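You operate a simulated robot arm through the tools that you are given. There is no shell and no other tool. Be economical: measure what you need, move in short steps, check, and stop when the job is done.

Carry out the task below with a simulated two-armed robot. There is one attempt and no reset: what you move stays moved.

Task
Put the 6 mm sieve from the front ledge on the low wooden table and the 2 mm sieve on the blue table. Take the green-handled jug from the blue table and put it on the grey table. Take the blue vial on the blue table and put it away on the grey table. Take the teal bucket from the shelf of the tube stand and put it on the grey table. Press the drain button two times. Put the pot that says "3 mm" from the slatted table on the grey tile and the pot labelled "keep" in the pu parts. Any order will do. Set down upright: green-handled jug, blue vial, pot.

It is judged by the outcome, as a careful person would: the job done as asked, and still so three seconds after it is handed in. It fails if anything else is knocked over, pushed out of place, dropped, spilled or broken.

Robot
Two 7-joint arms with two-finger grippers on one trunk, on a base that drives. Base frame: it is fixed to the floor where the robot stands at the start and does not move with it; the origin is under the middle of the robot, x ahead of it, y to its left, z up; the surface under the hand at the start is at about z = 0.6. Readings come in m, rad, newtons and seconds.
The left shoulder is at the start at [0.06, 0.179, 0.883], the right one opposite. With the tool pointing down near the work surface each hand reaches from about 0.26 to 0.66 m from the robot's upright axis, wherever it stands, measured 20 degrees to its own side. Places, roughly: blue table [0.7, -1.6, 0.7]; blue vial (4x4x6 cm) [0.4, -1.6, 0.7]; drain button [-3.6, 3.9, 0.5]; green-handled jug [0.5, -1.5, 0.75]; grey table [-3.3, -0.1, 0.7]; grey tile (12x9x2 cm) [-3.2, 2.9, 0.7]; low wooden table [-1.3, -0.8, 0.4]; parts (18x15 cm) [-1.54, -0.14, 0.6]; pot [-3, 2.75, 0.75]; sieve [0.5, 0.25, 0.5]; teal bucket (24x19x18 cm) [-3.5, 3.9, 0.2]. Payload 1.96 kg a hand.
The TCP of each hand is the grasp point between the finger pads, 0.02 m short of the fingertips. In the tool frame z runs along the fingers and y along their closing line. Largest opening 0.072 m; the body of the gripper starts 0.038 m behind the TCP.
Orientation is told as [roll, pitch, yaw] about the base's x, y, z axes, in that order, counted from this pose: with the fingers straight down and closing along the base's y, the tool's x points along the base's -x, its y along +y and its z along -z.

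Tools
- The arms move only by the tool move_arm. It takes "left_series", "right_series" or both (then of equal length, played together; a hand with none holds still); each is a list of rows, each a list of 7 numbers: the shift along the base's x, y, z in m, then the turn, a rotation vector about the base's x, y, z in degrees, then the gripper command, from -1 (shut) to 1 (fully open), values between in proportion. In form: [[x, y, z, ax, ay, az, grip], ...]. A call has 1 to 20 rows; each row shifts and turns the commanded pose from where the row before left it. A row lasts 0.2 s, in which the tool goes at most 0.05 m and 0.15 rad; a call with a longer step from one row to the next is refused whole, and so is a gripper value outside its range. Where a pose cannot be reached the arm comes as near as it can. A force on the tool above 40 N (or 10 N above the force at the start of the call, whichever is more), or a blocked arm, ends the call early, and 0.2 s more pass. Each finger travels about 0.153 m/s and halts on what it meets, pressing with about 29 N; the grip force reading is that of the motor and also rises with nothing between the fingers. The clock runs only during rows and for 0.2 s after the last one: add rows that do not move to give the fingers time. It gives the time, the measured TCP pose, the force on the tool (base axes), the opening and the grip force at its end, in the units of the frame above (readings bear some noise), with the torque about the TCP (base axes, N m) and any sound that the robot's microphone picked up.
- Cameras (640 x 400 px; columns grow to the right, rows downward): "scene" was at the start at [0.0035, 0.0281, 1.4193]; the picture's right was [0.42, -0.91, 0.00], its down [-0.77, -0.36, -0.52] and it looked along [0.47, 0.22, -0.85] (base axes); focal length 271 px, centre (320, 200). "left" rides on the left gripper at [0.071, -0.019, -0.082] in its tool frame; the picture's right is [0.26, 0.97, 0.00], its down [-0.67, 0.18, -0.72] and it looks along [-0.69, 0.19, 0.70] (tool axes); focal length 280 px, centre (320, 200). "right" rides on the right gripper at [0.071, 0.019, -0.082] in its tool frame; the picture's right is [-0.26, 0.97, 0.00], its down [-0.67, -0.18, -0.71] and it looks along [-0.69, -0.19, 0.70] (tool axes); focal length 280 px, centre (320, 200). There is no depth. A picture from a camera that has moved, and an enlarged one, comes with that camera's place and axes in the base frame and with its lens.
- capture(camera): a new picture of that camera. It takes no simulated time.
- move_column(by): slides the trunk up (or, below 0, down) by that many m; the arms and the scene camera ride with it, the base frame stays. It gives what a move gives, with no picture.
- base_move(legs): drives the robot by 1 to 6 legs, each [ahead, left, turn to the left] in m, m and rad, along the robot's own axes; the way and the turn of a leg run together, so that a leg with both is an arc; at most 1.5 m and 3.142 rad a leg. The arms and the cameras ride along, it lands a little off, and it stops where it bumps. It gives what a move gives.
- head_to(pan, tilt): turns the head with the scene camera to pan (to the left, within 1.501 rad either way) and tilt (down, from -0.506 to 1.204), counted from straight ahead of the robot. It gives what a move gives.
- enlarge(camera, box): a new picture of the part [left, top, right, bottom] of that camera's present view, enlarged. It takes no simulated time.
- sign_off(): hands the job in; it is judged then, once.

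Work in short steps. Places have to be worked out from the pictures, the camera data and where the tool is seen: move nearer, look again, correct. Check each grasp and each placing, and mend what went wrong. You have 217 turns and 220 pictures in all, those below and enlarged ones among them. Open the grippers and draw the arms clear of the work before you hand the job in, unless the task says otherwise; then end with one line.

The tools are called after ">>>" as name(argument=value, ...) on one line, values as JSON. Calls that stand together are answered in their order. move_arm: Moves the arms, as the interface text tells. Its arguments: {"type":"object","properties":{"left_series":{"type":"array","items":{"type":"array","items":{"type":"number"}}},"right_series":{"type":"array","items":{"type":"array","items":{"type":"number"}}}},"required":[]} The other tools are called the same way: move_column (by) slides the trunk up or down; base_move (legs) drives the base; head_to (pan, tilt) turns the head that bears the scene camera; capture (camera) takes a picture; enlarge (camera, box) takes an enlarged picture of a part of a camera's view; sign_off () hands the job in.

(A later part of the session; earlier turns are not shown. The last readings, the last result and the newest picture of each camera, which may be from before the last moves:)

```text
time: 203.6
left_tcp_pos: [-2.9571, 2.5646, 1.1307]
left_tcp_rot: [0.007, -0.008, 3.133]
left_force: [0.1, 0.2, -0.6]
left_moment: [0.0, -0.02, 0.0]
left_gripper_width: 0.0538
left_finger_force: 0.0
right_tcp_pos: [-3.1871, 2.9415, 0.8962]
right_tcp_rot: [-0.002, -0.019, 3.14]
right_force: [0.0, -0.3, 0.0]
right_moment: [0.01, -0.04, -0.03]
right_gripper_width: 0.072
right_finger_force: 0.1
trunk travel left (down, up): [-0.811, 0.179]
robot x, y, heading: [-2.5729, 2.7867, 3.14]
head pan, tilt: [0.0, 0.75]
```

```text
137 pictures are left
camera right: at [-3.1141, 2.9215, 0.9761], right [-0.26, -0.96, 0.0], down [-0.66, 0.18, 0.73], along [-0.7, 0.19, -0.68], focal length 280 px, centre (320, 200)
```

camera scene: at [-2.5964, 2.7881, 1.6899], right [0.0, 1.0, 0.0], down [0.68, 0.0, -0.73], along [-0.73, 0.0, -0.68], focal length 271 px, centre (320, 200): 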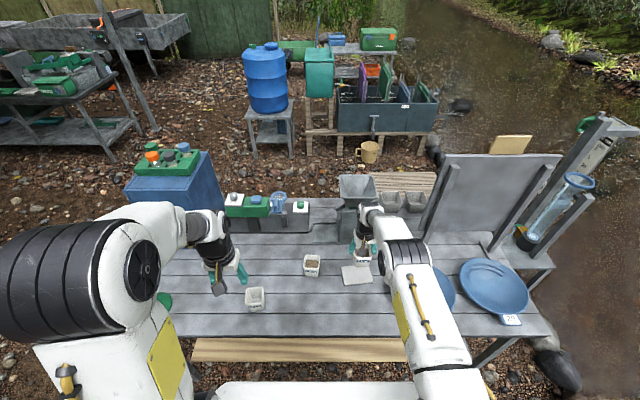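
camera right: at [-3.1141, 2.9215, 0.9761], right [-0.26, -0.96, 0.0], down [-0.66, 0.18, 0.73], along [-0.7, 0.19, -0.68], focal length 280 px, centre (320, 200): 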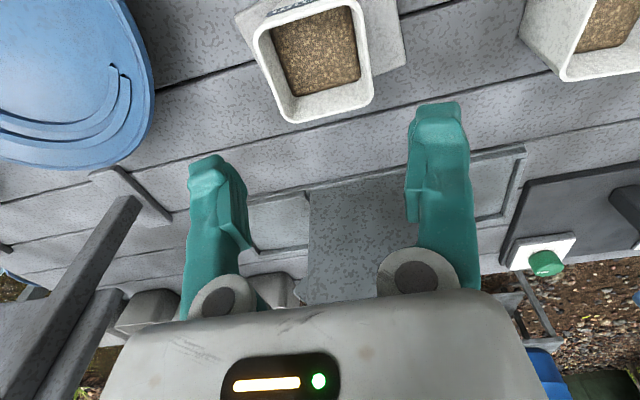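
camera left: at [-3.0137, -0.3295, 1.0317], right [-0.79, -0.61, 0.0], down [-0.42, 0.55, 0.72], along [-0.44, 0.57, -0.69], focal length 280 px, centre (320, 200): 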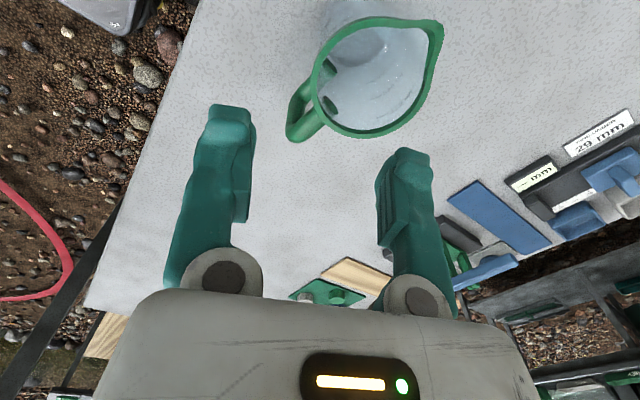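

Pot stands on the tile. Retract the right hand and look toward the tube stand (north-west).

>>> move_arm(right_series=[[0.03, 0, 0.02, 0, 0, 0, 1], [0.04, 0, 0.02, 0, 0, 0, 1], [0.045, 0, 0, 0, 0, 0, 1], [0.045, 0, 0, 0, 0, 0, 1], [0.04, 0.0, 0, 0, 0, 0, 1], [0, 0.03, 0, 0, 0, 0, 1]])

>>> base_move(legs=[[-0.25, 0, 0]])

>>> head_to(pan=-0.6, tilt=0.6)

>>> capture(camera="scene")

```text
time: 205.0
left_tcp_pos: [-2.9575, 2.5675, 1.132]
left_tcp_rot: [0.008, -0.007, 3.134]
left_force: [0.4, 0.7, 0.6]
left_moment: [-0.02, -0.02, -0.01]
left_gripper_width: 0.054
left_finger_force: 0.1
right_tcp_pos: [-2.9864, 2.9715, 0.9366]
right_tcp_rot: [0.0, -0.018, 3.138]
right_force: [0.6, 0.4, -0.7]
right_moment: [-0.03, -0.02, -0.02]
right_gripper_width: 0.0718
right_finger_force: 0.1
trunk travel left (down, up): [-0.811, 0.179]
robot x, y, heading: [-2.5716, 2.7886, 3.141]
head pan, tilt: [0.0, 0.75]
```

```text
time: 206.8
left_tcp_pos: [-2.709, 2.5619, 1.1299]
left_tcp_rot: [0.007, -0.008, 3.142]
left_force: [-0.4, -0.2, 0.2]
left_moment: [-0.01, -0.01, 0.0]
left_gripper_width: 0.0538
left_finger_force: 0.0
right_tcp_pos: [-2.7428, 2.9689, 0.9365]
right_tcp_rot: [-0.002, -0.019, -3.136]
right_force: [-0.3, -0.7, 1.0]
right_moment: [-0.02, -0.03, -0.02]
right_gripper_width: 0.0721
right_finger_force: 0.1
trunk travel left (down, up): [-0.811, 0.179]
robot x, y, heading: [-2.329, 2.7902, -3.137]
head pan, tilt: [0.0, 0.75]
```

```text
time: 207.8
left_tcp_pos: [-2.7073, 2.5626, 1.1309]
left_tcp_rot: [0.008, -0.007, 3.141]
left_force: [1.1, -1.2, 0.0]
left_moment: [0.0, 0.01, 0.01]
left_gripper_width: 0.0539
left_finger_force: 0.1
right_tcp_pos: [-2.7419, 2.9691, 0.9361]
right_tcp_rot: [-0.001, -0.019, -3.135]
right_force: [0.0, -0.5, 0.7]
right_moment: [-0.01, 0.01, 0.01]
right_gripper_width: 0.0718
right_finger_force: 0.1
trunk travel left (down, up): [-0.811, 0.179]
robot x, y, heading: [-2.3289, 2.7902, -3.14]
head pan, tilt: [-0.6, 0.6]
```

```text
136 pictures are left
camera scene: at [-2.3399, 2.8383, 1.7358], right [0.56, 0.83, 0.0], down [0.47, -0.32, -0.82], along [-0.68, 0.46, -0.57], focal length 271 px, centre (320, 200)
```

scene: 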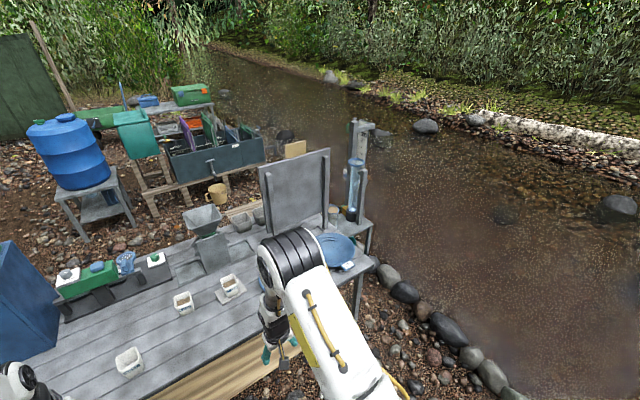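

Zoom in on the tube stand.

>>> enlarge(camera="scene", box=[260, 100, 420, 300])

>>> enlarge(camera="scene", box=[100, 250, 300, 375])

```text
2.00 times, centred on (340, 200) of scene
camera zoom: at [-2.3399, 2.8383, 1.7358], right [0.56, 0.83, 0.0], down [0.47, -0.32, -0.82], along [-0.68, 0.46, -0.57], focal length 542 px, centre (280, 200)
```

zoom: 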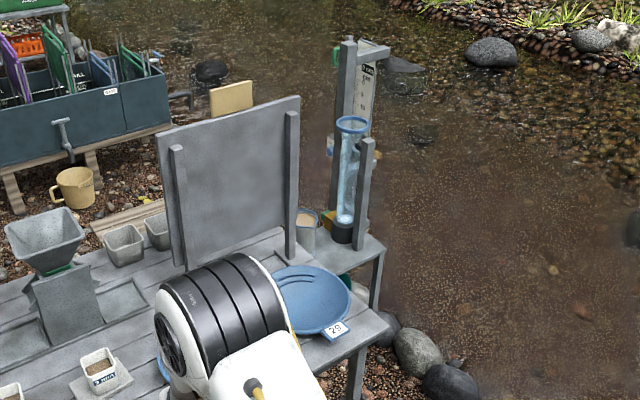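

```text
3.20 times, centred on (200, 312) of scene
camera zoom: at [-2.3399, 2.8383, 1.7358], right [0.56, 0.83, 0.0], down [0.47, -0.32, -0.82], along [-0.68, 0.46, -0.57], focal length 868 px, centre (704, -160)
```

zoom: 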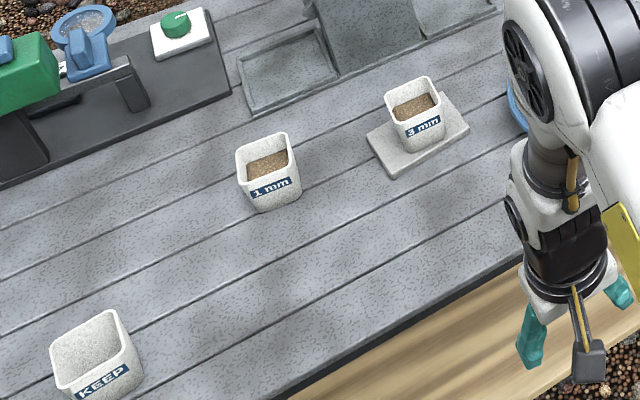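

Pot 3 mm is well on its tile. Now I move north along the table's front and look at the stand from the east.

>>> base_move(legs=[[0, -0.75, 0]])

>>> head_to(pan=-0.2, tilt=0.7)

>>> capture(camera="scene")

```text
time: 211.9
left_tcp_pos: [-2.7122, 3.3089, 1.1317]
left_tcp_rot: [0.007, -0.01, 3.134]
left_force: [0.6, 0.3, -0.6]
left_moment: [0.0, 0.0, 0.04]
left_gripper_width: 0.0542
left_finger_force: 0.0
right_tcp_pos: [-2.7417, 3.7149, 0.9377]
right_tcp_rot: [-0.001, -0.018, 3.141]
right_force: [0.6, 0.0, -0.3]
right_moment: [0.0, 0.01, -0.01]
right_gripper_width: 0.0716
right_finger_force: 0.0
trunk travel left (down, up): [-0.811, 0.179]
robot x, y, heading: [-2.3316, 3.5328, 3.143]
head pan, tilt: [-0.6, 0.6]
```

```text
time: 212.7
left_tcp_pos: [-2.7113, 3.3082, 1.1306]
left_tcp_rot: [0.008, -0.009, 3.136]
left_force: [1.0, -0.9, -0.9]
left_moment: [0.0, 0.0, -0.05]
left_gripper_width: 0.0538
left_finger_force: 0.2
right_tcp_pos: [-2.7424, 3.716, 0.9371]
right_tcp_rot: [0.0, -0.018, 3.141]
right_force: [-0.4, -0.1, 0.6]
right_moment: [-0.02, 0.01, 0.02]
right_gripper_width: 0.0722
right_finger_force: 0.3
trunk travel left (down, up): [-0.811, 0.179]
robot x, y, heading: [-2.329, 3.5358, 3.141]
head pan, tilt: [-0.201, 0.7]
```

```text
133 pictures are left
camera scene: at [-2.3506, 3.5494, 1.7272], right [0.2, 0.98, 0.0], down [0.63, -0.13, -0.77], along [-0.75, 0.15, -0.64], focal length 271 px, centre (320, 200)
```

scene: 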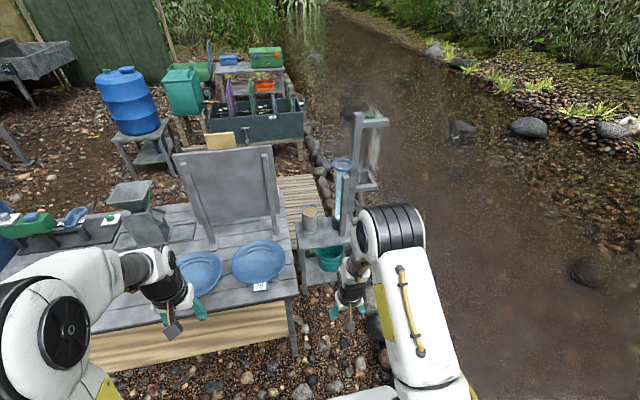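

Zoom on the stand.

>>> enlarge(camera="scene", box=[270, 100, 430, 360])

```text
1.54 times, centred on (350, 230) of scene
camera zoom: at [-2.3506, 3.5494, 1.7272], right [0.2, 0.98, 0.0], down [0.63, -0.13, -0.77], along [-0.75, 0.15, -0.64], focal length 417 px, centre (274, 154)
```

zoom: 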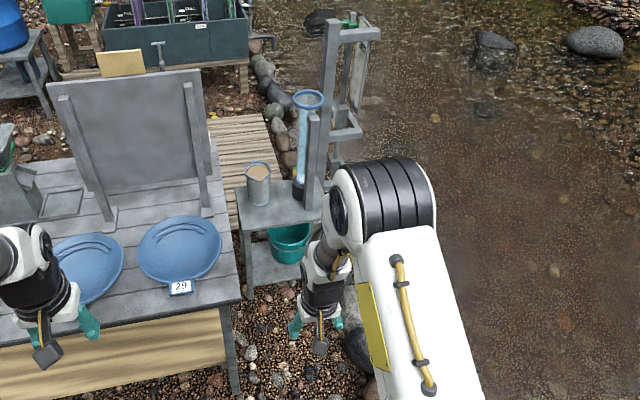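

I need to see the ground near the stand; swing the right arm out of view and look lower.

>>> move_arm(right_series=[[0.03, -0.03, 0.0, 0, 0, 0, 1], [0.03, -0.03, 0, 0, 0, 0, 1], [0.03, -0.03, 0, 0, 0, 0, 1], [0.02, -0.035, 0, 0, 0, 0, 1], [0.0, -0.035, 0, 0, 0, 0, 1], [0, -0.035, 0, 0, 0, 0, 1], [0, -0.03, 0, 0, 0, 0, 1]])

>>> head_to(pan=-0.5, tilt=0.9)

>>> capture(camera="scene")

```text
time: 214.3
left_tcp_pos: [-2.7105, 3.3077, 1.13]
left_tcp_rot: [0.005, -0.009, 3.133]
left_force: [0.5, 0.7, -0.4]
left_moment: [0.05, 0.02, 0.01]
left_gripper_width: 0.0539
left_finger_force: 0.2
right_tcp_pos: [-2.6312, 3.4886, 0.939]
right_tcp_rot: [-0.002, -0.019, 3.14]
right_force: [0.2, -0.1, 0.5]
right_moment: [0.02, 0.0, 0.05]
right_gripper_width: 0.0719
right_finger_force: 0.1
trunk travel left (down, up): [-0.811, 0.179]
robot x, y, heading: [-2.3278, 3.5335, 3.141]
head pan, tilt: [-0.201, 0.7]
```

```text
time: 215.1
left_tcp_pos: [-2.7108, 3.3098, 1.131]
left_tcp_rot: [0.006, -0.008, 3.135]
left_force: [-0.3, -1.3, -0.9]
left_moment: [0.0, 0.01, -0.01]
left_gripper_width: 0.0538
left_finger_force: 0.1
right_tcp_pos: [-2.6317, 3.4903, 0.9389]
right_tcp_rot: [-0.001, -0.019, 3.139]
right_force: [-0.6, -0.2, 0.3]
right_moment: [0.01, -0.01, 0.0]
right_gripper_width: 0.0718
right_finger_force: 0.2
trunk travel left (down, up): [-0.811, 0.179]
robot x, y, heading: [-2.3274, 3.5336, 3.142]
head pan, tilt: [-0.499, 0.901]
```

```text
131 pictures are left
camera scene: at [-2.3338, 3.5687, 1.7111], right [0.48, 0.88, 0.0], down [0.69, -0.38, -0.62], along [-0.55, 0.3, -0.78], focal length 271 px, centre (320, 200)
```

scene: 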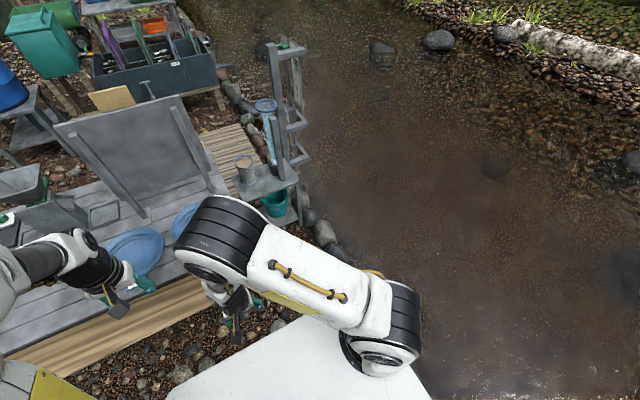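

The base is about 0.84 m wide, so it can't go in the gap between table and bank stones; I'll stand at about (-2.57,3.6) and reach forward low. First tuck the hands back, then drive and lower the trunk.

>>> move_arm(left_series=[[0.04, 0, 0, 0, 0, 0, -1], [0.04, 0, 0, 0, 0, 0, -1], [0.04, 0, 0, 0, 0, 0, -1], [0.02, 0, 0, 0, 0, 0, -1], [0, 0, 0, 0, 0, 0, -1]], right_series=[[0.02, 0.04, 0, 0, 0, 0, 1], [0.01, 0.04, 0, 0, 0, 0, 1], [0.0, 0.04, 0, 0, 0, 0, 1], [0, 0.04, 0, 0, 0, 0, 1], [0, 0.02, 0, 0, 0, 0, 1]])

>>> base_move(legs=[[0.2, -0.05, 0]])

>>> move_column(by=-0.35)

>>> head_to(pan=-0.3, tilt=0.6)

>>> capture(camera="scene")

```text
time: 216.3
left_tcp_pos: [-2.6139, 3.3047, 1.1372]
left_tcp_rot: [0.008, -0.007, 3.136]
left_force: [0.1, -0.2, 0.2]
left_moment: [-0.02, -0.03, -0.03]
left_gripper_width: 0.0003
left_finger_force: 28.7
left hand out of reach, approached as far as the arm can: row 3, 4
right_tcp_pos: [-2.6012, 3.6677, 0.9389]
right_tcp_rot: [-0.003, -0.02, 3.141]
right_force: [-0.8, 1.5, -0.2]
right_moment: [-0.03, -0.03, 0.0]
right_gripper_width: 0.0721
right_finger_force: 0.1
trunk travel left (down, up): [-0.811, 0.179]
robot x, y, heading: [-2.3288, 3.5343, 3.141]
head pan, tilt: [-0.499, 0.901]
```

```text
time: 218.0
left_tcp_pos: [-2.8219, 3.3566, 1.1395]
left_tcp_rot: [0.006, -0.006, 3.132]
left_force: [-0.2, 0.0, -0.3]
left_moment: [0.03, 0.02, 0.05]
left_gripper_width: 0.0002
left_finger_force: 28.9
right_tcp_pos: [-2.8074, 3.7197, 0.9387]
right_tcp_rot: [-0.001, -0.021, 3.135]
right_force: [0.5, 0.2, 0.6]
right_moment: [0.01, 0.0, 0.01]
right_gripper_width: 0.072
right_finger_force: 0.1
trunk travel left (down, up): [-0.811, 0.179]
robot x, y, heading: [-2.5388, 3.5867, 3.139]
head pan, tilt: [-0.499, 0.901]
```

```text
time: 221.4
left_tcp_pos: [-2.8224, 3.3563, 0.7877]
left_tcp_rot: [0.008, -0.006, 3.13]
left_force: [0.7, 0.3, 0.5]
left_moment: [-0.01, -0.03, 0.0]
left_gripper_width: 0.0
left_finger_force: 29.1
right_tcp_pos: [-2.806, 3.7197, 0.5889]
right_tcp_rot: [-0.001, -0.019, 3.138]
right_force: [0.1, 0.2, -0.8]
right_moment: [0.03, 0.01, -0.02]
right_gripper_width: 0.0721
right_finger_force: 0.0
trunk travel left (down, up): [-0.461, 0.529]
robot x, y, heading: [-2.5342, 3.5848, 3.132]
head pan, tilt: [-0.499, 0.901]
```

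```text
time: 222.2
left_tcp_pos: [-2.8222, 3.3566, 0.788]
left_tcp_rot: [0.008, -0.008, 3.131]
left_force: [-0.8, 0.3, 1.1]
left_moment: [0.0, 0.03, -0.03]
left_gripper_width: 0.0
left_finger_force: 28.9
right_tcp_pos: [-2.8086, 3.7193, 0.5896]
right_tcp_rot: [-0.002, -0.02, 3.135]
right_force: [0.5, -0.1, -0.4]
right_moment: [0.01, 0.01, 0.0]
right_gripper_width: 0.0721
right_finger_force: 0.1
trunk travel left (down, up): [-0.461, 0.529]
robot x, y, heading: [-2.535, 3.582, 3.141]
head pan, tilt: [-0.3, 0.6]
```

```text
130 pictures are left
camera scene: at [-2.5594, 3.6097, 1.3858], right [0.3, 0.95, 0.0], down [0.54, -0.17, -0.82], along [-0.79, 0.25, -0.57], focal length 271 px, centre (320, 200)
```

scene: 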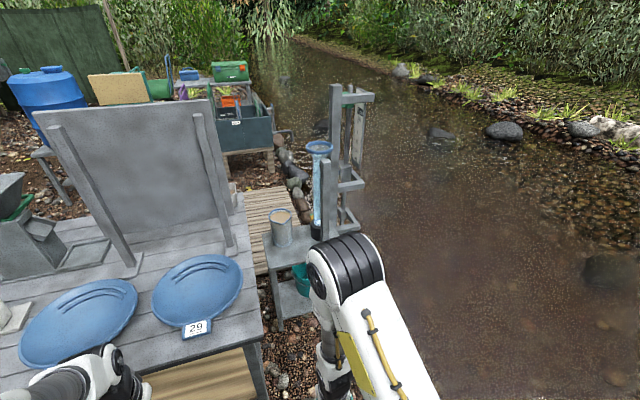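

View from the right-hand camera, and pitch it up about 35° to see the stand.

>>> move_arm(right_series=[[0, 0.02, 0, 0, 8, 0, 1], [0, 0.02, 0, 0, 8, 0, 1], [0, 0.02, 0, 0, 8, 0, 1], [0, 0, 0, 0, 8, 0, 1], [0, 0, 0, 0, 0, 0, 1]])

>>> capture(camera="right")

```text
time: 223.4
left_tcp_pos: [-2.8218, 3.3568, 0.7886]
left_tcp_rot: [0.007, -0.007, 3.133]
left_force: [0.7, -0.2, -0.3]
left_moment: [-0.01, 0.01, 0.0]
left_gripper_width: 0.0
left_finger_force: 29.1
right_tcp_pos: [-2.8323, 3.7807, 0.5655]
right_tcp_rot: [0.0, -0.581, 3.136]
right_force: [0.4, -0.2, 0.1]
right_moment: [0.01, 0.01, 0.02]
right_gripper_width: 0.0719
right_finger_force: 0.1
right hand out of reach, approached as far as the arm can: row 1, 2, 3, 4
trunk travel left (down, up): [-0.461, 0.529]
robot x, y, heading: [-2.5344, 3.5797, 3.138]
head pan, tilt: [-0.3, 0.6]
```

```text
129 pictures are left
camera right: at [-2.7285, 3.7604, 0.5934], right [-0.22, -0.96, 0.14], down [-0.17, 0.19, 0.97], along [-0.96, 0.19, -0.21], focal length 280 px, centre (320, 200)
```

right: 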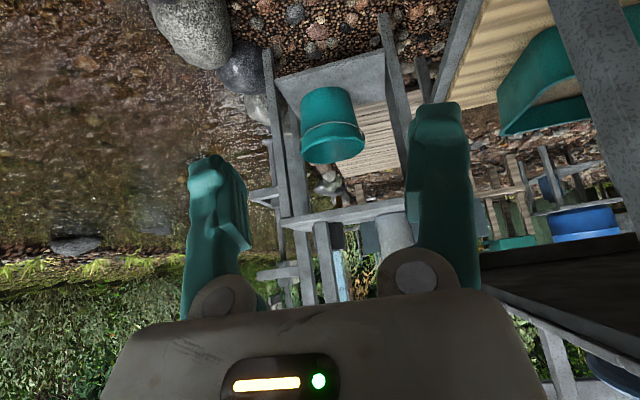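

Upside-down view, but the bucket on the lower shelf is visible. Enlarge.

>>> enlarge(camera="right", box=[240, 40, 440, 300])

```text
1.54 times, centred on (340, 170) of right
camera zoom: at [-2.7285, 3.7604, 0.5934], right [-0.22, -0.96, 0.14], down [-0.17, 0.19, 0.97], along [-0.96, 0.19, -0.21], focal length 431 px, centre (289, 246)
```

zoom: 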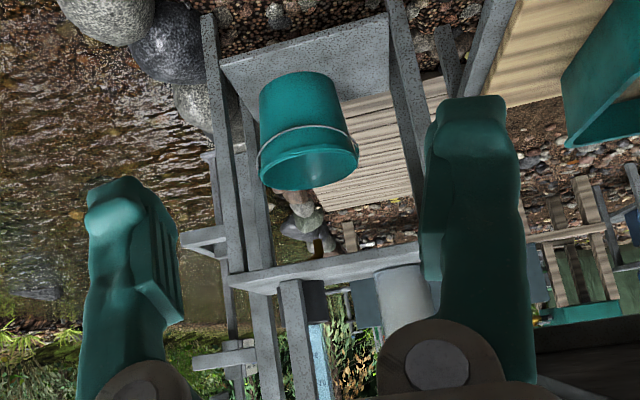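

Bucket centre is about (-3.51,3.86), rim z≈0.28, with a wire bail lying across its front; stand top z≈0.5. Lower the trunk more for a level look at bail and button.

>>> move_column(by=-0.15)

>>> enlarge(camera="right", box=[200, 60, 440, 260])

>>> head_to(pan=-0.3, tilt=0.5)

>>> capture(camera="scene")

```text
time: 225.2
left_tcp_pos: [-2.8234, 3.3563, 0.6382]
left_tcp_rot: [0.008, -0.007, 3.133]
left_force: [0.2, -0.2, 0.4]
left_moment: [-0.02, 0.01, 0.04]
left_gripper_width: 0.0
left_finger_force: 29.1
right_tcp_pos: [-2.8323, 3.7804, 0.4144]
right_tcp_rot: [0.003, -0.578, 3.133]
right_force: [-0.9, -0.3, -0.2]
right_moment: [-0.02, 0.0, -0.01]
right_gripper_width: 0.0721
right_finger_force: 0.0
trunk travel left (down, up): [-0.311, 0.679]
robot x, y, heading: [-2.538, 3.5827, 3.137]
head pan, tilt: [-0.3, 0.6]
```

```text
2.00 times, centred on (320, 160) of right
camera zoom: at [-2.7287, 3.7603, 0.4436], right [-0.22, -0.96, 0.14], down [-0.17, 0.19, 0.97], along [-0.96, 0.19, -0.21], focal length 561 px, centre (320, 280)
```

zoom: 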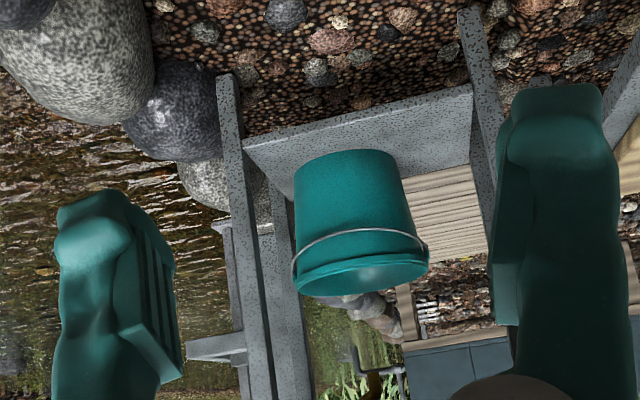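

```text
time: 225.8
left_tcp_pos: [-2.8223, 3.3568, 0.6379]
left_tcp_rot: [0.006, -0.008, 3.131]
left_force: [0.9, 0.0, -0.7]
left_moment: [0.01, 0.01, -0.02]
left_gripper_width: 0.0001
left_finger_force: 28.5
right_tcp_pos: [-2.832, 3.78, 0.4145]
right_tcp_rot: [0.001, -0.578, 3.135]
right_force: [-0.2, -0.4, 0.3]
right_moment: [0.03, 0.02, 0.01]
right_gripper_width: 0.0721
right_finger_force: 0.1
trunk travel left (down, up): [-0.311, 0.679]
robot x, y, heading: [-2.5363, 3.5861, 3.139]
head pan, tilt: [-0.3, 0.499]
```

```text
126 pictures are left
camera scene: at [-2.5619, 3.6104, 1.2449], right [0.3, 0.95, 0.0], down [0.46, -0.14, -0.88], along [-0.84, 0.26, -0.48], focal length 271 px, centre (320, 200)
```

scene: 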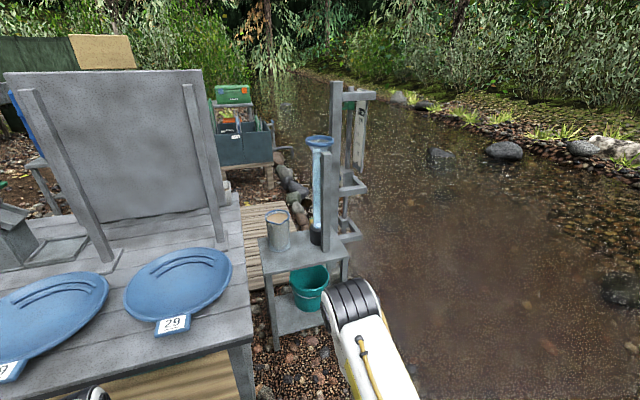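

Zoom on stand for the button.

>>> enlarge(camera="scene", box=[240, 70, 400, 340])

>>> enlarge(camera="scene", box=[250, 190, 370, 290])

```text
1.48 times, centred on (320, 205) of scene
camera zoom: at [-2.5619, 3.6104, 1.2449], right [0.3, 0.95, 0.0], down [0.46, -0.14, -0.88], along [-0.84, 0.26, -0.48], focal length 402 px, centre (320, 193)
```

zoom: 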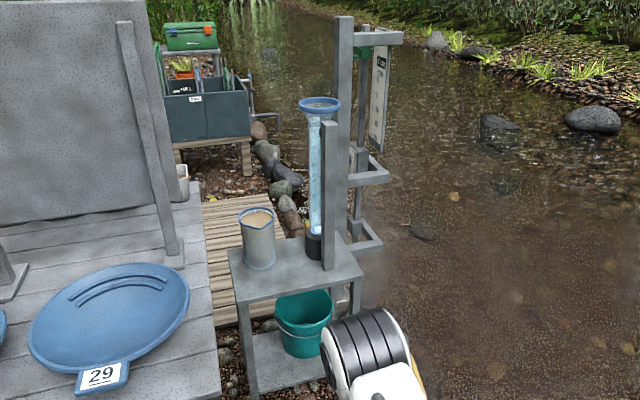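

```text
4.00 times, centred on (310, 240) of scene
camera zoom: at [-2.5619, 3.6104, 1.2449], right [0.3, 0.95, 0.0], down [0.46, -0.14, -0.88], along [-0.84, 0.26, -0.48], focal length 1085 px, centre (360, 40)
```

zoom: 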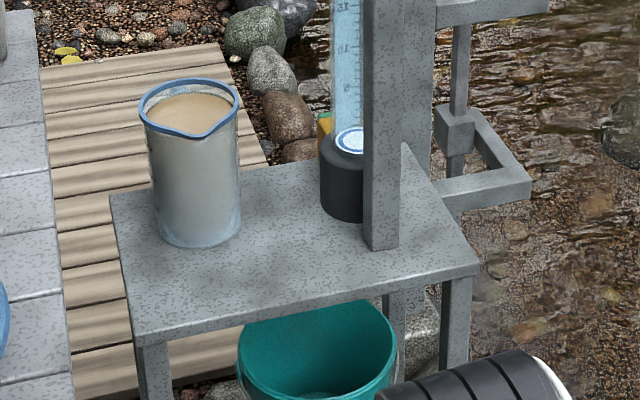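

The button seems to be on the west (boardwalk) side of the tube base, which is the stand's front. I'll raise up, go round south of the slatted table and look from the west.

>>> move_column(by=0.42)

>>> move_arm(right_series=[[0, -0.01, 0, 0, -8, 0, 1], [0, -0.01, 0, 0, -8, 0, 1], [0, -0.01, 0, 0, -8, 0, 1], [0, 0, 0, 0, -8, 0, 1], [0, 0, 0, 0, 0, 0, 1]])

>>> base_move(legs=[[-0.3, 0, 0], [0, 1.2, 0], [0, 1.05, 0]])

>>> head_to(pan=-0.2, tilt=0.5)

>>> capture(camera="scene")

```text
refused: 0.42 is not a number from -0.4 to 0.4
```

```text
time: 227.0
left_tcp_pos: [-2.8228, 3.3563, 0.6383]
left_tcp_rot: [0.008, -0.007, 3.131]
left_force: [-0.4, -0.5, 0.3]
left_moment: [-0.01, -0.02, 0.03]
left_gripper_width: 0.0
left_finger_force: 29.2
right_tcp_pos: [-2.8324, 3.7476, 0.4147]
right_tcp_rot: [-0.002, -0.02, 3.136]
right_force: [0.5, 0.1, -0.3]
right_moment: [-0.01, 0.02, -0.05]
right_gripper_width: 0.072
right_finger_force: 0.1
trunk travel left (down, up): [-0.311, 0.679]
robot x, y, heading: [-2.5341, 3.5834, 3.134]
head pan, tilt: [-0.3, 0.499]
```

```text
time: 239.9
left_tcp_pos: [-2.5749, 1.0776, 0.6381]
left_tcp_rot: [0.006, -0.007, 3.106]
left_force: [0.0, 0.2, 0.3]
left_moment: [0.0, -0.02, 0.02]
left_gripper_width: 0.0
left_finger_force: 29.2
right_tcp_pos: [-2.5747, 1.4701, 0.4139]
right_tcp_rot: [-0.002, -0.02, 3.111]
right_force: [-0.2, 0.0, -0.2]
right_moment: [-0.01, 0.03, 0.02]
right_gripper_width: 0.0719
right_finger_force: 0.0
trunk travel left (down, up): [-0.311, 0.679]
robot x, y, heading: [-2.2801, 1.2963, 3.114]
head pan, tilt: [-0.3, 0.499]
```

```text
time: 240.6
left_tcp_pos: [-2.5747, 1.0784, 0.6385]
left_tcp_rot: [0.007, -0.007, 3.107]
left_force: [0.1, 0.2, 0.2]
left_moment: [0.0, 0.03, -0.01]
left_gripper_width: 0.0
left_finger_force: 28.8
right_tcp_pos: [-2.5741, 1.4696, 0.4143]
right_tcp_rot: [-0.001, -0.018, 3.111]
right_force: [1.4, -0.2, 0.3]
right_moment: [0.01, 0.0, -0.03]
right_gripper_width: 0.072
right_finger_force: 0.0
trunk travel left (down, up): [-0.311, 0.679]
robot x, y, heading: [-2.2819, 1.2988, 3.111]
head pan, tilt: [-0.201, 0.499]
```

```text
123 pictures are left
camera scene: at [-2.3098, 1.3167, 1.2449], right [0.23, 0.97, 0.0], down [0.47, -0.11, -0.88], along [-0.85, 0.2, -0.48], focal length 271 px, centre (320, 200)
```

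scene: 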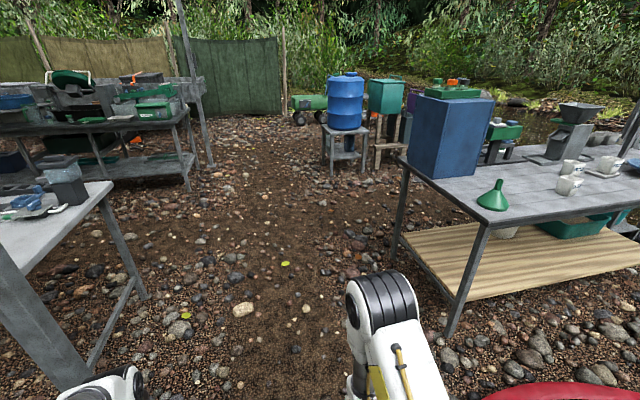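

The way west is open. Raise the trunk, drive west, turn to face east and slide north behind the slatted table.

>>> move_column(by=0.4)

>>> base_move(legs=[[1.4, 0, 0.03], [0.6, 0, 0], [0, 0, 3.14], [0, 1.2, 0]])

>>> head_to(pan=0.7, tilt=0.6)

>>> capture(camera="scene")

```text
time: 244.4
left_tcp_pos: [-2.5756, 1.0773, 1.0377]
left_tcp_rot: [0.006, -0.007, 3.106]
left_force: [0.1, 0.5, 0.2]
left_moment: [-0.01, 0.04, -0.02]
left_gripper_width: 0.0002
left_finger_force: 28.7
right_tcp_pos: [-2.5747, 1.4696, 0.8136]
right_tcp_rot: [-0.001, -0.021, 3.112]
right_force: [0.1, -0.4, 0.7]
right_moment: [0.01, -0.03, -0.01]
right_gripper_width: 0.0719
right_finger_force: 0.1
trunk travel left (down, up): [-0.711, 0.279]
robot x, y, heading: [-2.2829, 1.2977, 3.106]
head pan, tilt: [-0.201, 0.499]
```

```text
time: 267.4
left_tcp_pos: [-3.9767, 2.7398, 1.0382]
left_tcp_rot: [0.006, -0.007, -0.026]
left_force: [0.0, 0.1, -1.0]
left_moment: [-0.03, 0.05, 0.01]
left_gripper_width: 0.0
left_finger_force: 29.8
right_tcp_pos: [-3.9738, 2.3471, 0.814]
right_tcp_rot: [-0.001, -0.019, -0.021]
right_force: [-0.2, -0.1, -0.9]
right_moment: [0.02, 0.01, 0.0]
right_gripper_width: 0.072
right_finger_force: 0.0
trunk travel left (down, up): [-0.711, 0.279]
robot x, y, heading: [-4.2649, 2.5118, -0.022]
head pan, tilt: [-0.201, 0.499]
```

```text
time: 268.6
left_tcp_pos: [-3.9777, 2.7398, 1.0377]
left_tcp_rot: [0.008, -0.007, -0.027]
left_force: [-0.4, -0.2, -0.4]
left_moment: [-0.04, -0.01, 0.03]
left_gripper_width: 0.0001
left_finger_force: 28.6
right_tcp_pos: [-3.9735, 2.3481, 0.8143]
right_tcp_rot: [-0.001, -0.019, -0.02]
right_force: [0.8, -0.6, 0.4]
right_moment: [-0.01, 0.01, -0.01]
right_gripper_width: 0.072
right_finger_force: 0.0
trunk travel left (down, up): [-0.711, 0.279]
robot x, y, heading: [-4.2685, 2.514, -0.022]
head pan, tilt: [0.7, 0.6]
```

```text
122 pictures are left
camera scene: at [-4.2568, 2.5733, 1.6358], right [0.63, -0.78, 0.0], down [-0.44, -0.35, -0.83], along [0.64, 0.52, -0.56], focal length 271 px, centre (320, 200)
```

scene: 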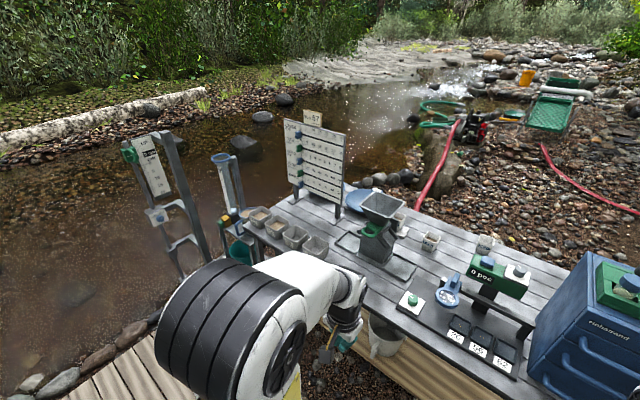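

The stand's front faces west. Continue north 0.8 m and look closer.

>>> base_move(legs=[[0, 0.8, 0.02]])

>>> head_to(pan=0.6, tilt=0.8)

>>> capture(camera="scene")

```text
time: 272.9
left_tcp_pos: [-3.9626, 3.5293, 1.0395]
left_tcp_rot: [0.011, -0.009, -0.025]
left_force: [-0.7, -0.7, 0.7]
left_moment: [0.01, -0.01, 0.0]
left_gripper_width: 0.0
left_finger_force: 29.5
right_tcp_pos: [-3.9571, 3.1375, 0.8155]
right_tcp_rot: [0.001, -0.021, -0.018]
right_force: [0.4, -1.0, -0.1]
right_moment: [0.0, -0.02, 0.04]
right_gripper_width: 0.0721
right_finger_force: 0.2
trunk travel left (down, up): [-0.711, 0.279]
robot x, y, heading: [-4.2525, 3.306, -0.017]
head pan, tilt: [0.7, 0.6]
```

```text
time: 273.6
left_tcp_pos: [-3.9638, 3.548, 1.034]
left_tcp_rot: [-0.006, -0.009, -0.024]
left_force: [0.5, 0.7, -0.9]
left_moment: [-0.02, -0.01, 0.01]
left_gripper_width: 0.0
left_finger_force: 28.8
right_tcp_pos: [-3.9576, 3.151, 0.8158]
right_tcp_rot: [-0.018, -0.022, -0.02]
right_force: [-0.1, 0.3, 0.2]
right_moment: [-0.03, -0.03, 0.03]
right_gripper_width: 0.0721
right_finger_force: 0.1
trunk travel left (down, up): [-0.711, 0.279]
robot x, y, heading: [-4.2517, 3.3086, -0.019]
head pan, tilt: [0.6, 0.799]
```

```text
121 pictures are left
camera scene: at [-4.2429, 3.3231, 1.6226], right [0.55, -0.84, -0.01], down [-0.6, -0.38, -0.7], along [0.58, 0.4, -0.71], focal length 271 px, centre (320, 200)
```

scene: 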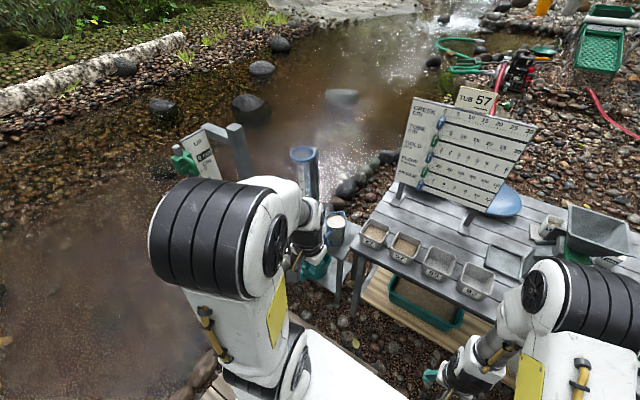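

The base seems to have touched the boardwalk's edge (slight tilt). Look with the left-hand camera at the stand.

>>> capture(camera="left")

>>> enlarge(camera="scene", box=[160, 110, 380, 320])

```text
120 pictures are left
camera left: at [-4.036, 3.5304, 1.116], right [-0.24, 0.97, -0.01], down [0.67, 0.17, 0.72], along [0.7, 0.17, -0.69], focal length 280 px, centre (320, 200)
```

left: 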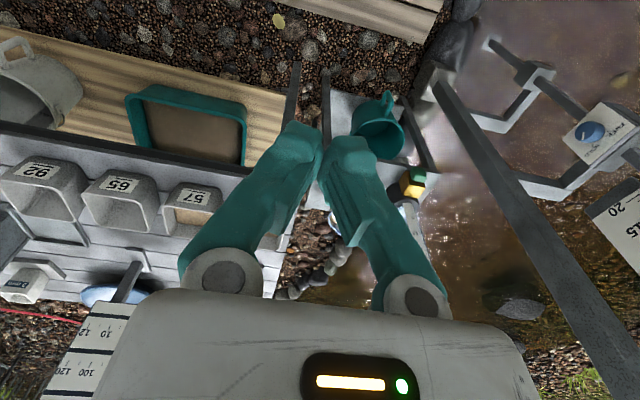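

```text
1.90 times, centred on (270, 215) of scene
camera zoom: at [-4.2429, 3.3231, 1.6226], right [0.55, -0.84, -0.01], down [-0.6, -0.38, -0.7], along [0.58, 0.4, -0.71], focal length 517 px, centre (415, 171)
```

zoom: 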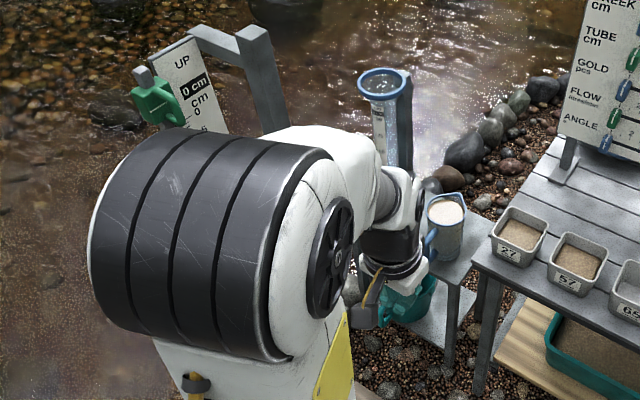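

A yellow housing with a green button shows at the tube base. Enlarge.

>>> enlarge(camera="left", box=[320, 70, 460, 230])

```text
2.50 times, centred on (390, 150) of left
camera zoom: at [-4.036, 3.5304, 1.116], right [-0.24, 0.97, -0.01], down [0.67, 0.17, 0.72], along [0.7, 0.17, -0.69], focal length 701 px, centre (145, 325)
```

zoom: 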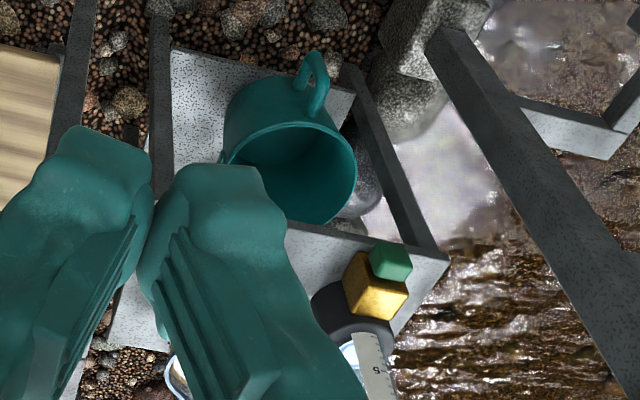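

Readings suggest the base is rocking a bit; I wait a second and re-read.

>>> move_arm(left_series=[[0, 0, 0, 0, 0, 0, -1], [0, 0, 0, 0, 0, 0, -1], [0, 0, 0, 0, 0, 0, -1], [0, 0, 0, 0, 0, 0, -1], [0, 0, 0, 0, 0, 0, -1]])

>>> head_to(pan=0.9, tilt=1.15)

>>> capture(camera="scene")

```text
time: 274.8
left_tcp_pos: [-3.9641, 3.5464, 1.0347]
left_tcp_rot: [-0.005, -0.008, -0.025]
left_force: [0.3, -0.1, 0.1]
left_moment: [-0.01, -0.01, 0.02]
left_gripper_width: 0.0
left_finger_force: 29.0
right_tcp_pos: [-3.9589, 3.1507, 0.8155]
right_tcp_rot: [-0.017, -0.023, -0.019]
right_force: [-0.1, 0.1, 0.7]
right_moment: [-0.01, 0.01, -0.03]
right_gripper_width: 0.072
right_finger_force: 0.1
trunk travel left (down, up): [-0.711, 0.279]
robot x, y, heading: [-4.251, 3.3049, -0.026]
head pan, tilt: [0.6, 0.799]
```

```text
time: 275.6
left_tcp_pos: [-3.9641, 3.5459, 1.0359]
left_tcp_rot: [-0.006, -0.009, -0.022]
left_force: [-0.2, -0.2, 0.0]
left_moment: [0.01, -0.04, -0.03]
left_gripper_width: 0.0004
left_finger_force: 29.0
right_tcp_pos: [-3.9572, 3.1515, 0.8155]
right_tcp_rot: [-0.015, -0.022, -0.019]
right_force: [-0.1, -0.5, -0.2]
right_moment: [0.03, 0.01, -0.01]
right_gripper_width: 0.0721
right_finger_force: 0.0
trunk travel left (down, up): [-0.711, 0.279]
robot x, y, heading: [-4.2521, 3.3053, -0.019]
head pan, tilt: [0.901, 1.15]
```

```text
117 pictures are left
camera scene: at [-4.2724, 3.3239, 1.5977], right [0.77, -0.64, -0.01], down [-0.58, -0.7, -0.42], along [0.26, 0.33, -0.91], focal length 271 px, centre (320, 200)
```

scene: 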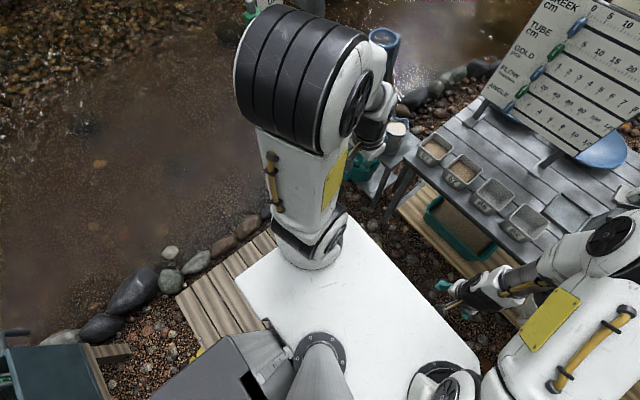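

The base's left edge is resting on the low boardwalk (about 1° tilt), which seems stable. I go a bit further: north 0.18 and east 0.2, then check.

>>> base_move(legs=[[0, 0.18, 0.02], [0.17, 0, 0]])

>>> capture(camera="scene")

>>> capture(camera="left")

```text
time: 278.2
left_tcp_pos: [-3.7963, 3.7329, 1.0343]
left_tcp_rot: [-0.008, -0.008, -0.001]
left_force: [0.4, -0.3, 0.7]
left_moment: [-0.02, 0.03, 0.0]
left_gripper_width: 0.0001
left_finger_force: 28.7
right_tcp_pos: [-3.7816, 3.3372, 0.8173]
right_tcp_rot: [-0.018, -0.022, 0.003]
right_force: [-0.1, 0.3, 0.6]
right_moment: [0.0, -0.01, -0.01]
right_gripper_width: 0.0719
right_finger_force: 0.0
trunk travel left (down, up): [-0.711, 0.279]
robot x, y, heading: [-4.0782, 3.4844, 0.005]
head pan, tilt: [0.901, 1.15]
```

```text
116 pictures are left
camera scene: at [-4.1015, 3.5314, 1.6001], right [0.79, -0.62, 0.0], down [-0.57, -0.72, -0.41], along [0.25, 0.32, -0.91], focal length 271 px, centre (320, 200)
```

scene: 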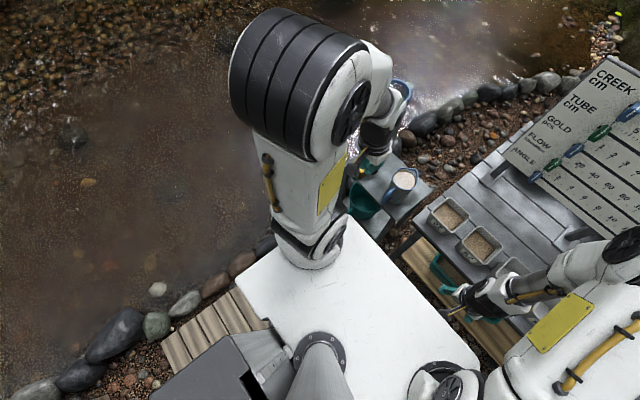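

```text
115 pictures are left
camera left: at [-3.8687, 3.714, 1.1158], right [-0.26, 0.97, -0.01], down [0.67, 0.19, 0.72], along [0.7, 0.18, -0.69], focal length 280 px, centre (320, 200)
```

left: 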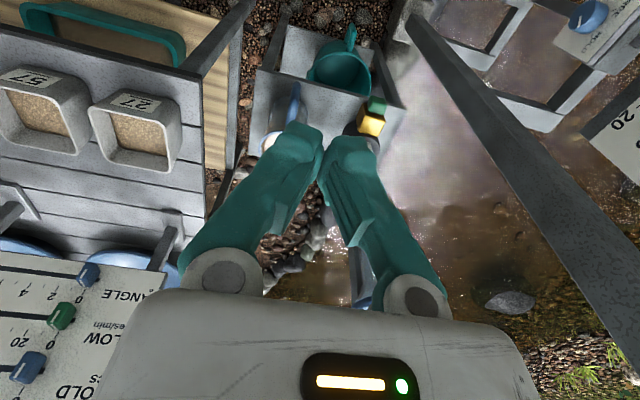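

Triangulated: the green button is at about (-3.606,3.912,0.53), facing west. Lower the trunk and bring the left (closed) hand near for a close look.

>>> move_column(by=-0.25)

>>> move_arm(left_series=[[0, 0.04, 0, 0, 0, 0, -1], [0, 0.04, 0, 0, 0, 0, -1], [0, 0.04, 0, 0, 0, 0, -1], [0, 0.02, 0, 0, 0, 0, -1], [0, 0, -0.04, 0, 0, 0, -1], [0, 0, 0, 0, 0, 0, -1]])

>>> capture(camera="left")

```text
time: 280.8
left_tcp_pos: [-3.7974, 3.732, 0.779]
left_tcp_rot: [-0.009, -0.009, -0.003]
left_force: [0.4, 0.5, -0.3]
left_moment: [-0.02, -0.01, -0.02]
left_gripper_width: 0.0004
left_finger_force: 29.0
right_tcp_pos: [-3.7825, 3.3364, 0.562]
right_tcp_rot: [-0.016, -0.021, 0.003]
right_force: [-0.5, 1.1, 0.0]
right_moment: [-0.02, -0.01, -0.03]
right_gripper_width: 0.072
right_finger_force: 0.1
trunk travel left (down, up): [-0.461, 0.529]
robot x, y, heading: [-4.0817, 3.4806, 0.003]
head pan, tilt: [0.901, 1.15]
```

```text
time: 282.2
left_tcp_pos: [-3.7967, 3.8738, 0.7401]
left_tcp_rot: [-0.009, -0.008, 0.0]
left_force: [-0.1, -0.5, -0.2]
left_moment: [-0.01, -0.03, -0.01]
left_gripper_width: 0.0001
left_finger_force: 29.0
right_tcp_pos: [-3.7835, 3.3369, 0.5622]
right_tcp_rot: [-0.017, -0.02, 0.004]
right_force: [0.1, 0.2, -0.2]
right_moment: [-0.01, 0.02, 0.01]
right_gripper_width: 0.0721
right_finger_force: 0.1
trunk travel left (down, up): [-0.461, 0.529]
robot x, y, heading: [-4.0811, 3.4834, 0.002]
head pan, tilt: [0.901, 1.15]
```

```text
114 pictures are left
camera left: at [-3.869, 3.8551, 0.8219], right [-0.26, 0.97, -0.01], down [0.67, 0.19, 0.72], along [0.7, 0.18, -0.69], focal length 280 px, centre (320, 200)
```

left: 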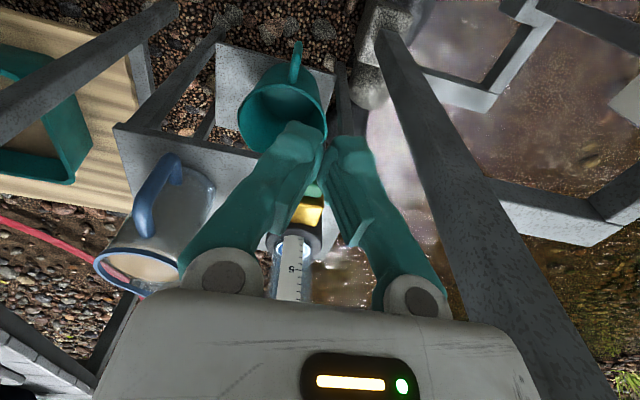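

Button roughly at (-3.60,3.915,0.53). Descend in front of it, then approach.

>>> move_arm(left_series=[[0, 0.02, -0.03, 0, 0, 0, -1], [0, 0.02, -0.04, 0, 0, 0, -1], [0, 0, -0.045, 0, 0, 0, -1], [0, 0, -0.045, 0, 0, 0, -1], [0, 0, -0.03, 0, 0, 0, -1], [0.04, 0, 0, 0, 0, 0, -1], [0.04, 0, 0, 0, 0, 0, -1], [0.03, 0, 0, 0, 0, 0, -1], [0, 0, 0, 0, 0, 0, -1]])

>>> capture(camera="left")

```text
time: 284.2
left_tcp_pos: [-3.6885, 3.9098, 0.5518]
left_tcp_rot: [-0.009, -0.01, -0.001]
left_force: [0.4, 0.6, 0.6]
left_moment: [-0.02, 0.0, 0.02]
left_gripper_width: 0.0001
left_finger_force: 29.3
right_tcp_pos: [-3.7828, 3.3364, 0.5618]
right_tcp_rot: [-0.016, -0.02, 0.002]
right_force: [-0.4, -0.2, -0.5]
right_moment: [0.01, 0.0, 0.03]
right_gripper_width: 0.0719
right_finger_force: 0.0
trunk travel left (down, up): [-0.461, 0.529]
robot x, y, heading: [-4.0814, 3.483, 0.003]
head pan, tilt: [0.901, 1.15]
```

```text
113 pictures are left
camera left: at [-3.7602, 3.8902, 0.6327], right [-0.26, 0.97, -0.01], down [0.67, 0.19, 0.72], along [0.7, 0.18, -0.69], focal length 280 px, centre (320, 200)
```

left: 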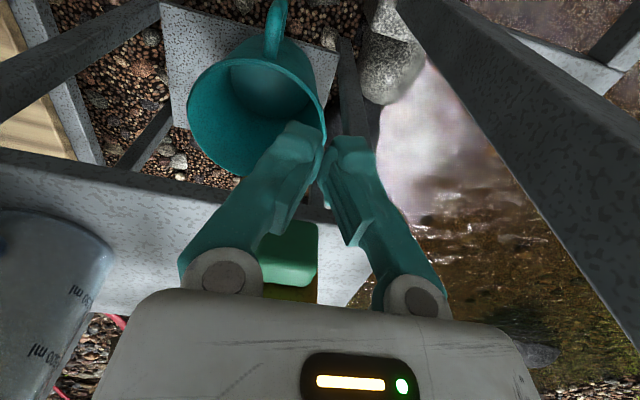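

Aligned in y. Push east in small steps until the button gives.

>>> move_arm(left_series=[[0.025, 0, -0.008, 0, 0, 0, -1], [0.02, 0, 0, 0, 0, 0, -1], [0.005, 0, 0, 0, 0, 0, -1], [0.005, 0, 0, 0, 0, 0, -1], [0.005, 0, 0, 0, 0, 0, -1], [0.005, 0, 0, 0, 0, 0, -1]])

>>> capture(camera="left")

```text
time: 285.6
left_tcp_pos: [-3.6248, 3.9109, 0.5423]
left_tcp_rot: [-0.007, -0.005, -0.001]
left_force: [-15.2, -0.2, 4.3]
left_moment: [0.01, 0.1, -0.01]
left_gripper_width: 0.0061
left_finger_force: 29.6
right_tcp_pos: [-3.7844, 3.3366, 0.5614]
right_tcp_rot: [-0.018, -0.022, 0.004]
right_force: [0.6, 0.2, -0.2]
right_moment: [0.01, 0.02, 0.0]
right_gripper_width: 0.0717
right_finger_force: 0.0
trunk travel left (down, up): [-0.461, 0.529]
robot x, y, heading: [-4.0844, 3.4845, 0.005]
head pan, tilt: [0.901, 1.15]
heard: click
```

```text
112 pictures are left
camera left: at [-3.6966, 3.8926, 0.6236], right [-0.26, 0.97, -0.01], down [0.67, 0.19, 0.72], along [0.69, 0.18, -0.7], focal length 280 px, centre (320, 200)
```

left: 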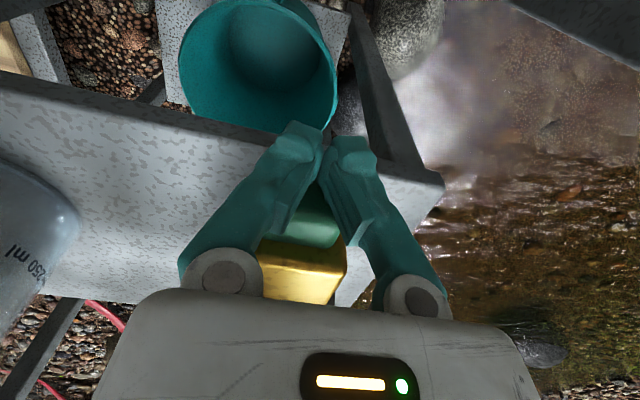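

One click heard. Retreat fully, pause, see whether retreat makes any sound.

>>> move_arm(left_series=[[-0.02, 0, 0, 0, 0, 0, -1], [-0.025, 0, 0, 0, 0, 0, -1], [0, 0, 0, 0, 0, 0, -1], [0, 0, 0, 0, 0, 0, -1], [0, 0, 0, 0, 0, 0, -1]])

>>> capture(camera="left")

```text
time: 286.8
left_tcp_pos: [-3.6669, 3.9099, 0.5415]
left_tcp_rot: [-0.01, -0.009, -0.002]
left_force: [1.0, 0.2, 0.1]
left_moment: [0.0, 0.04, 0.03]
left_gripper_width: 0.0
left_finger_force: 29.2
right_tcp_pos: [-3.7831, 3.3372, 0.5613]
right_tcp_rot: [-0.016, -0.021, 0.003]
right_force: [-0.6, 0.9, -0.5]
right_moment: [0.0, 0.02, 0.0]
right_gripper_width: 0.0722
right_finger_force: 0.1
trunk travel left (down, up): [-0.461, 0.529]
robot x, y, heading: [-4.0817, 3.4855, 0.004]
head pan, tilt: [0.901, 1.15]
```

```text
111 pictures are left
camera left: at [-3.7394, 3.8917, 0.6237], right [-0.26, 0.97, -0.01], down [0.67, 0.19, 0.72], along [0.7, 0.18, -0.69], focal length 280 px, centre (320, 200)
```

left: 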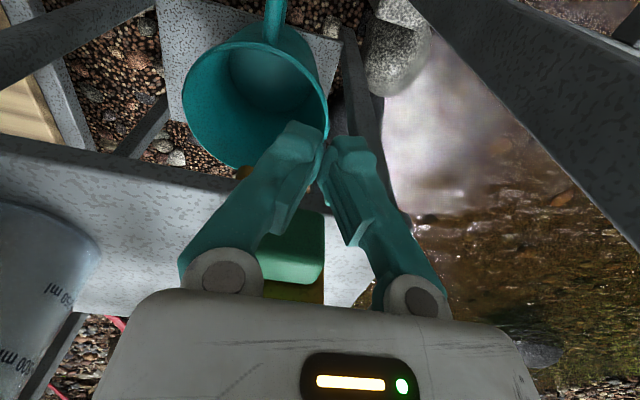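

The button has sprung back. Second press.

>>> move_arm(left_series=[[0.022, 0, 0, 0, 0, 0, -1], [0.005, 0, 0, 0, 0, 0, -1], [0.005, 0, 0, 0, 0, 0, -1], [0.005, 0, 0, 0, 0, 0, -1], [0.005, 0, 0, 0, 0, 0, -1]])

```text
time: 288.0
left_tcp_pos: [-3.6254, 3.9126, 0.5407]
left_tcp_rot: [-0.009, -0.008, 0.0]
left_force: [-6.9, 1.7, 1.0]
left_moment: [0.02, 0.05, 0.01]
left_gripper_width: 0.0062
left_finger_force: 29.6
right_tcp_pos: [-3.7832, 3.3373, 0.5619]
right_tcp_rot: [-0.017, -0.022, 0.003]
right_force: [-0.3, 0.4, -0.2]
right_moment: [-0.01, -0.02, -0.01]
right_gripper_width: 0.0718
right_finger_force: 0.1
trunk travel left (down, up): [-0.461, 0.529]
robot x, y, heading: [-4.0806, 3.4863, 0.002]
head pan, tilt: [0.901, 1.15]
heard: click
```

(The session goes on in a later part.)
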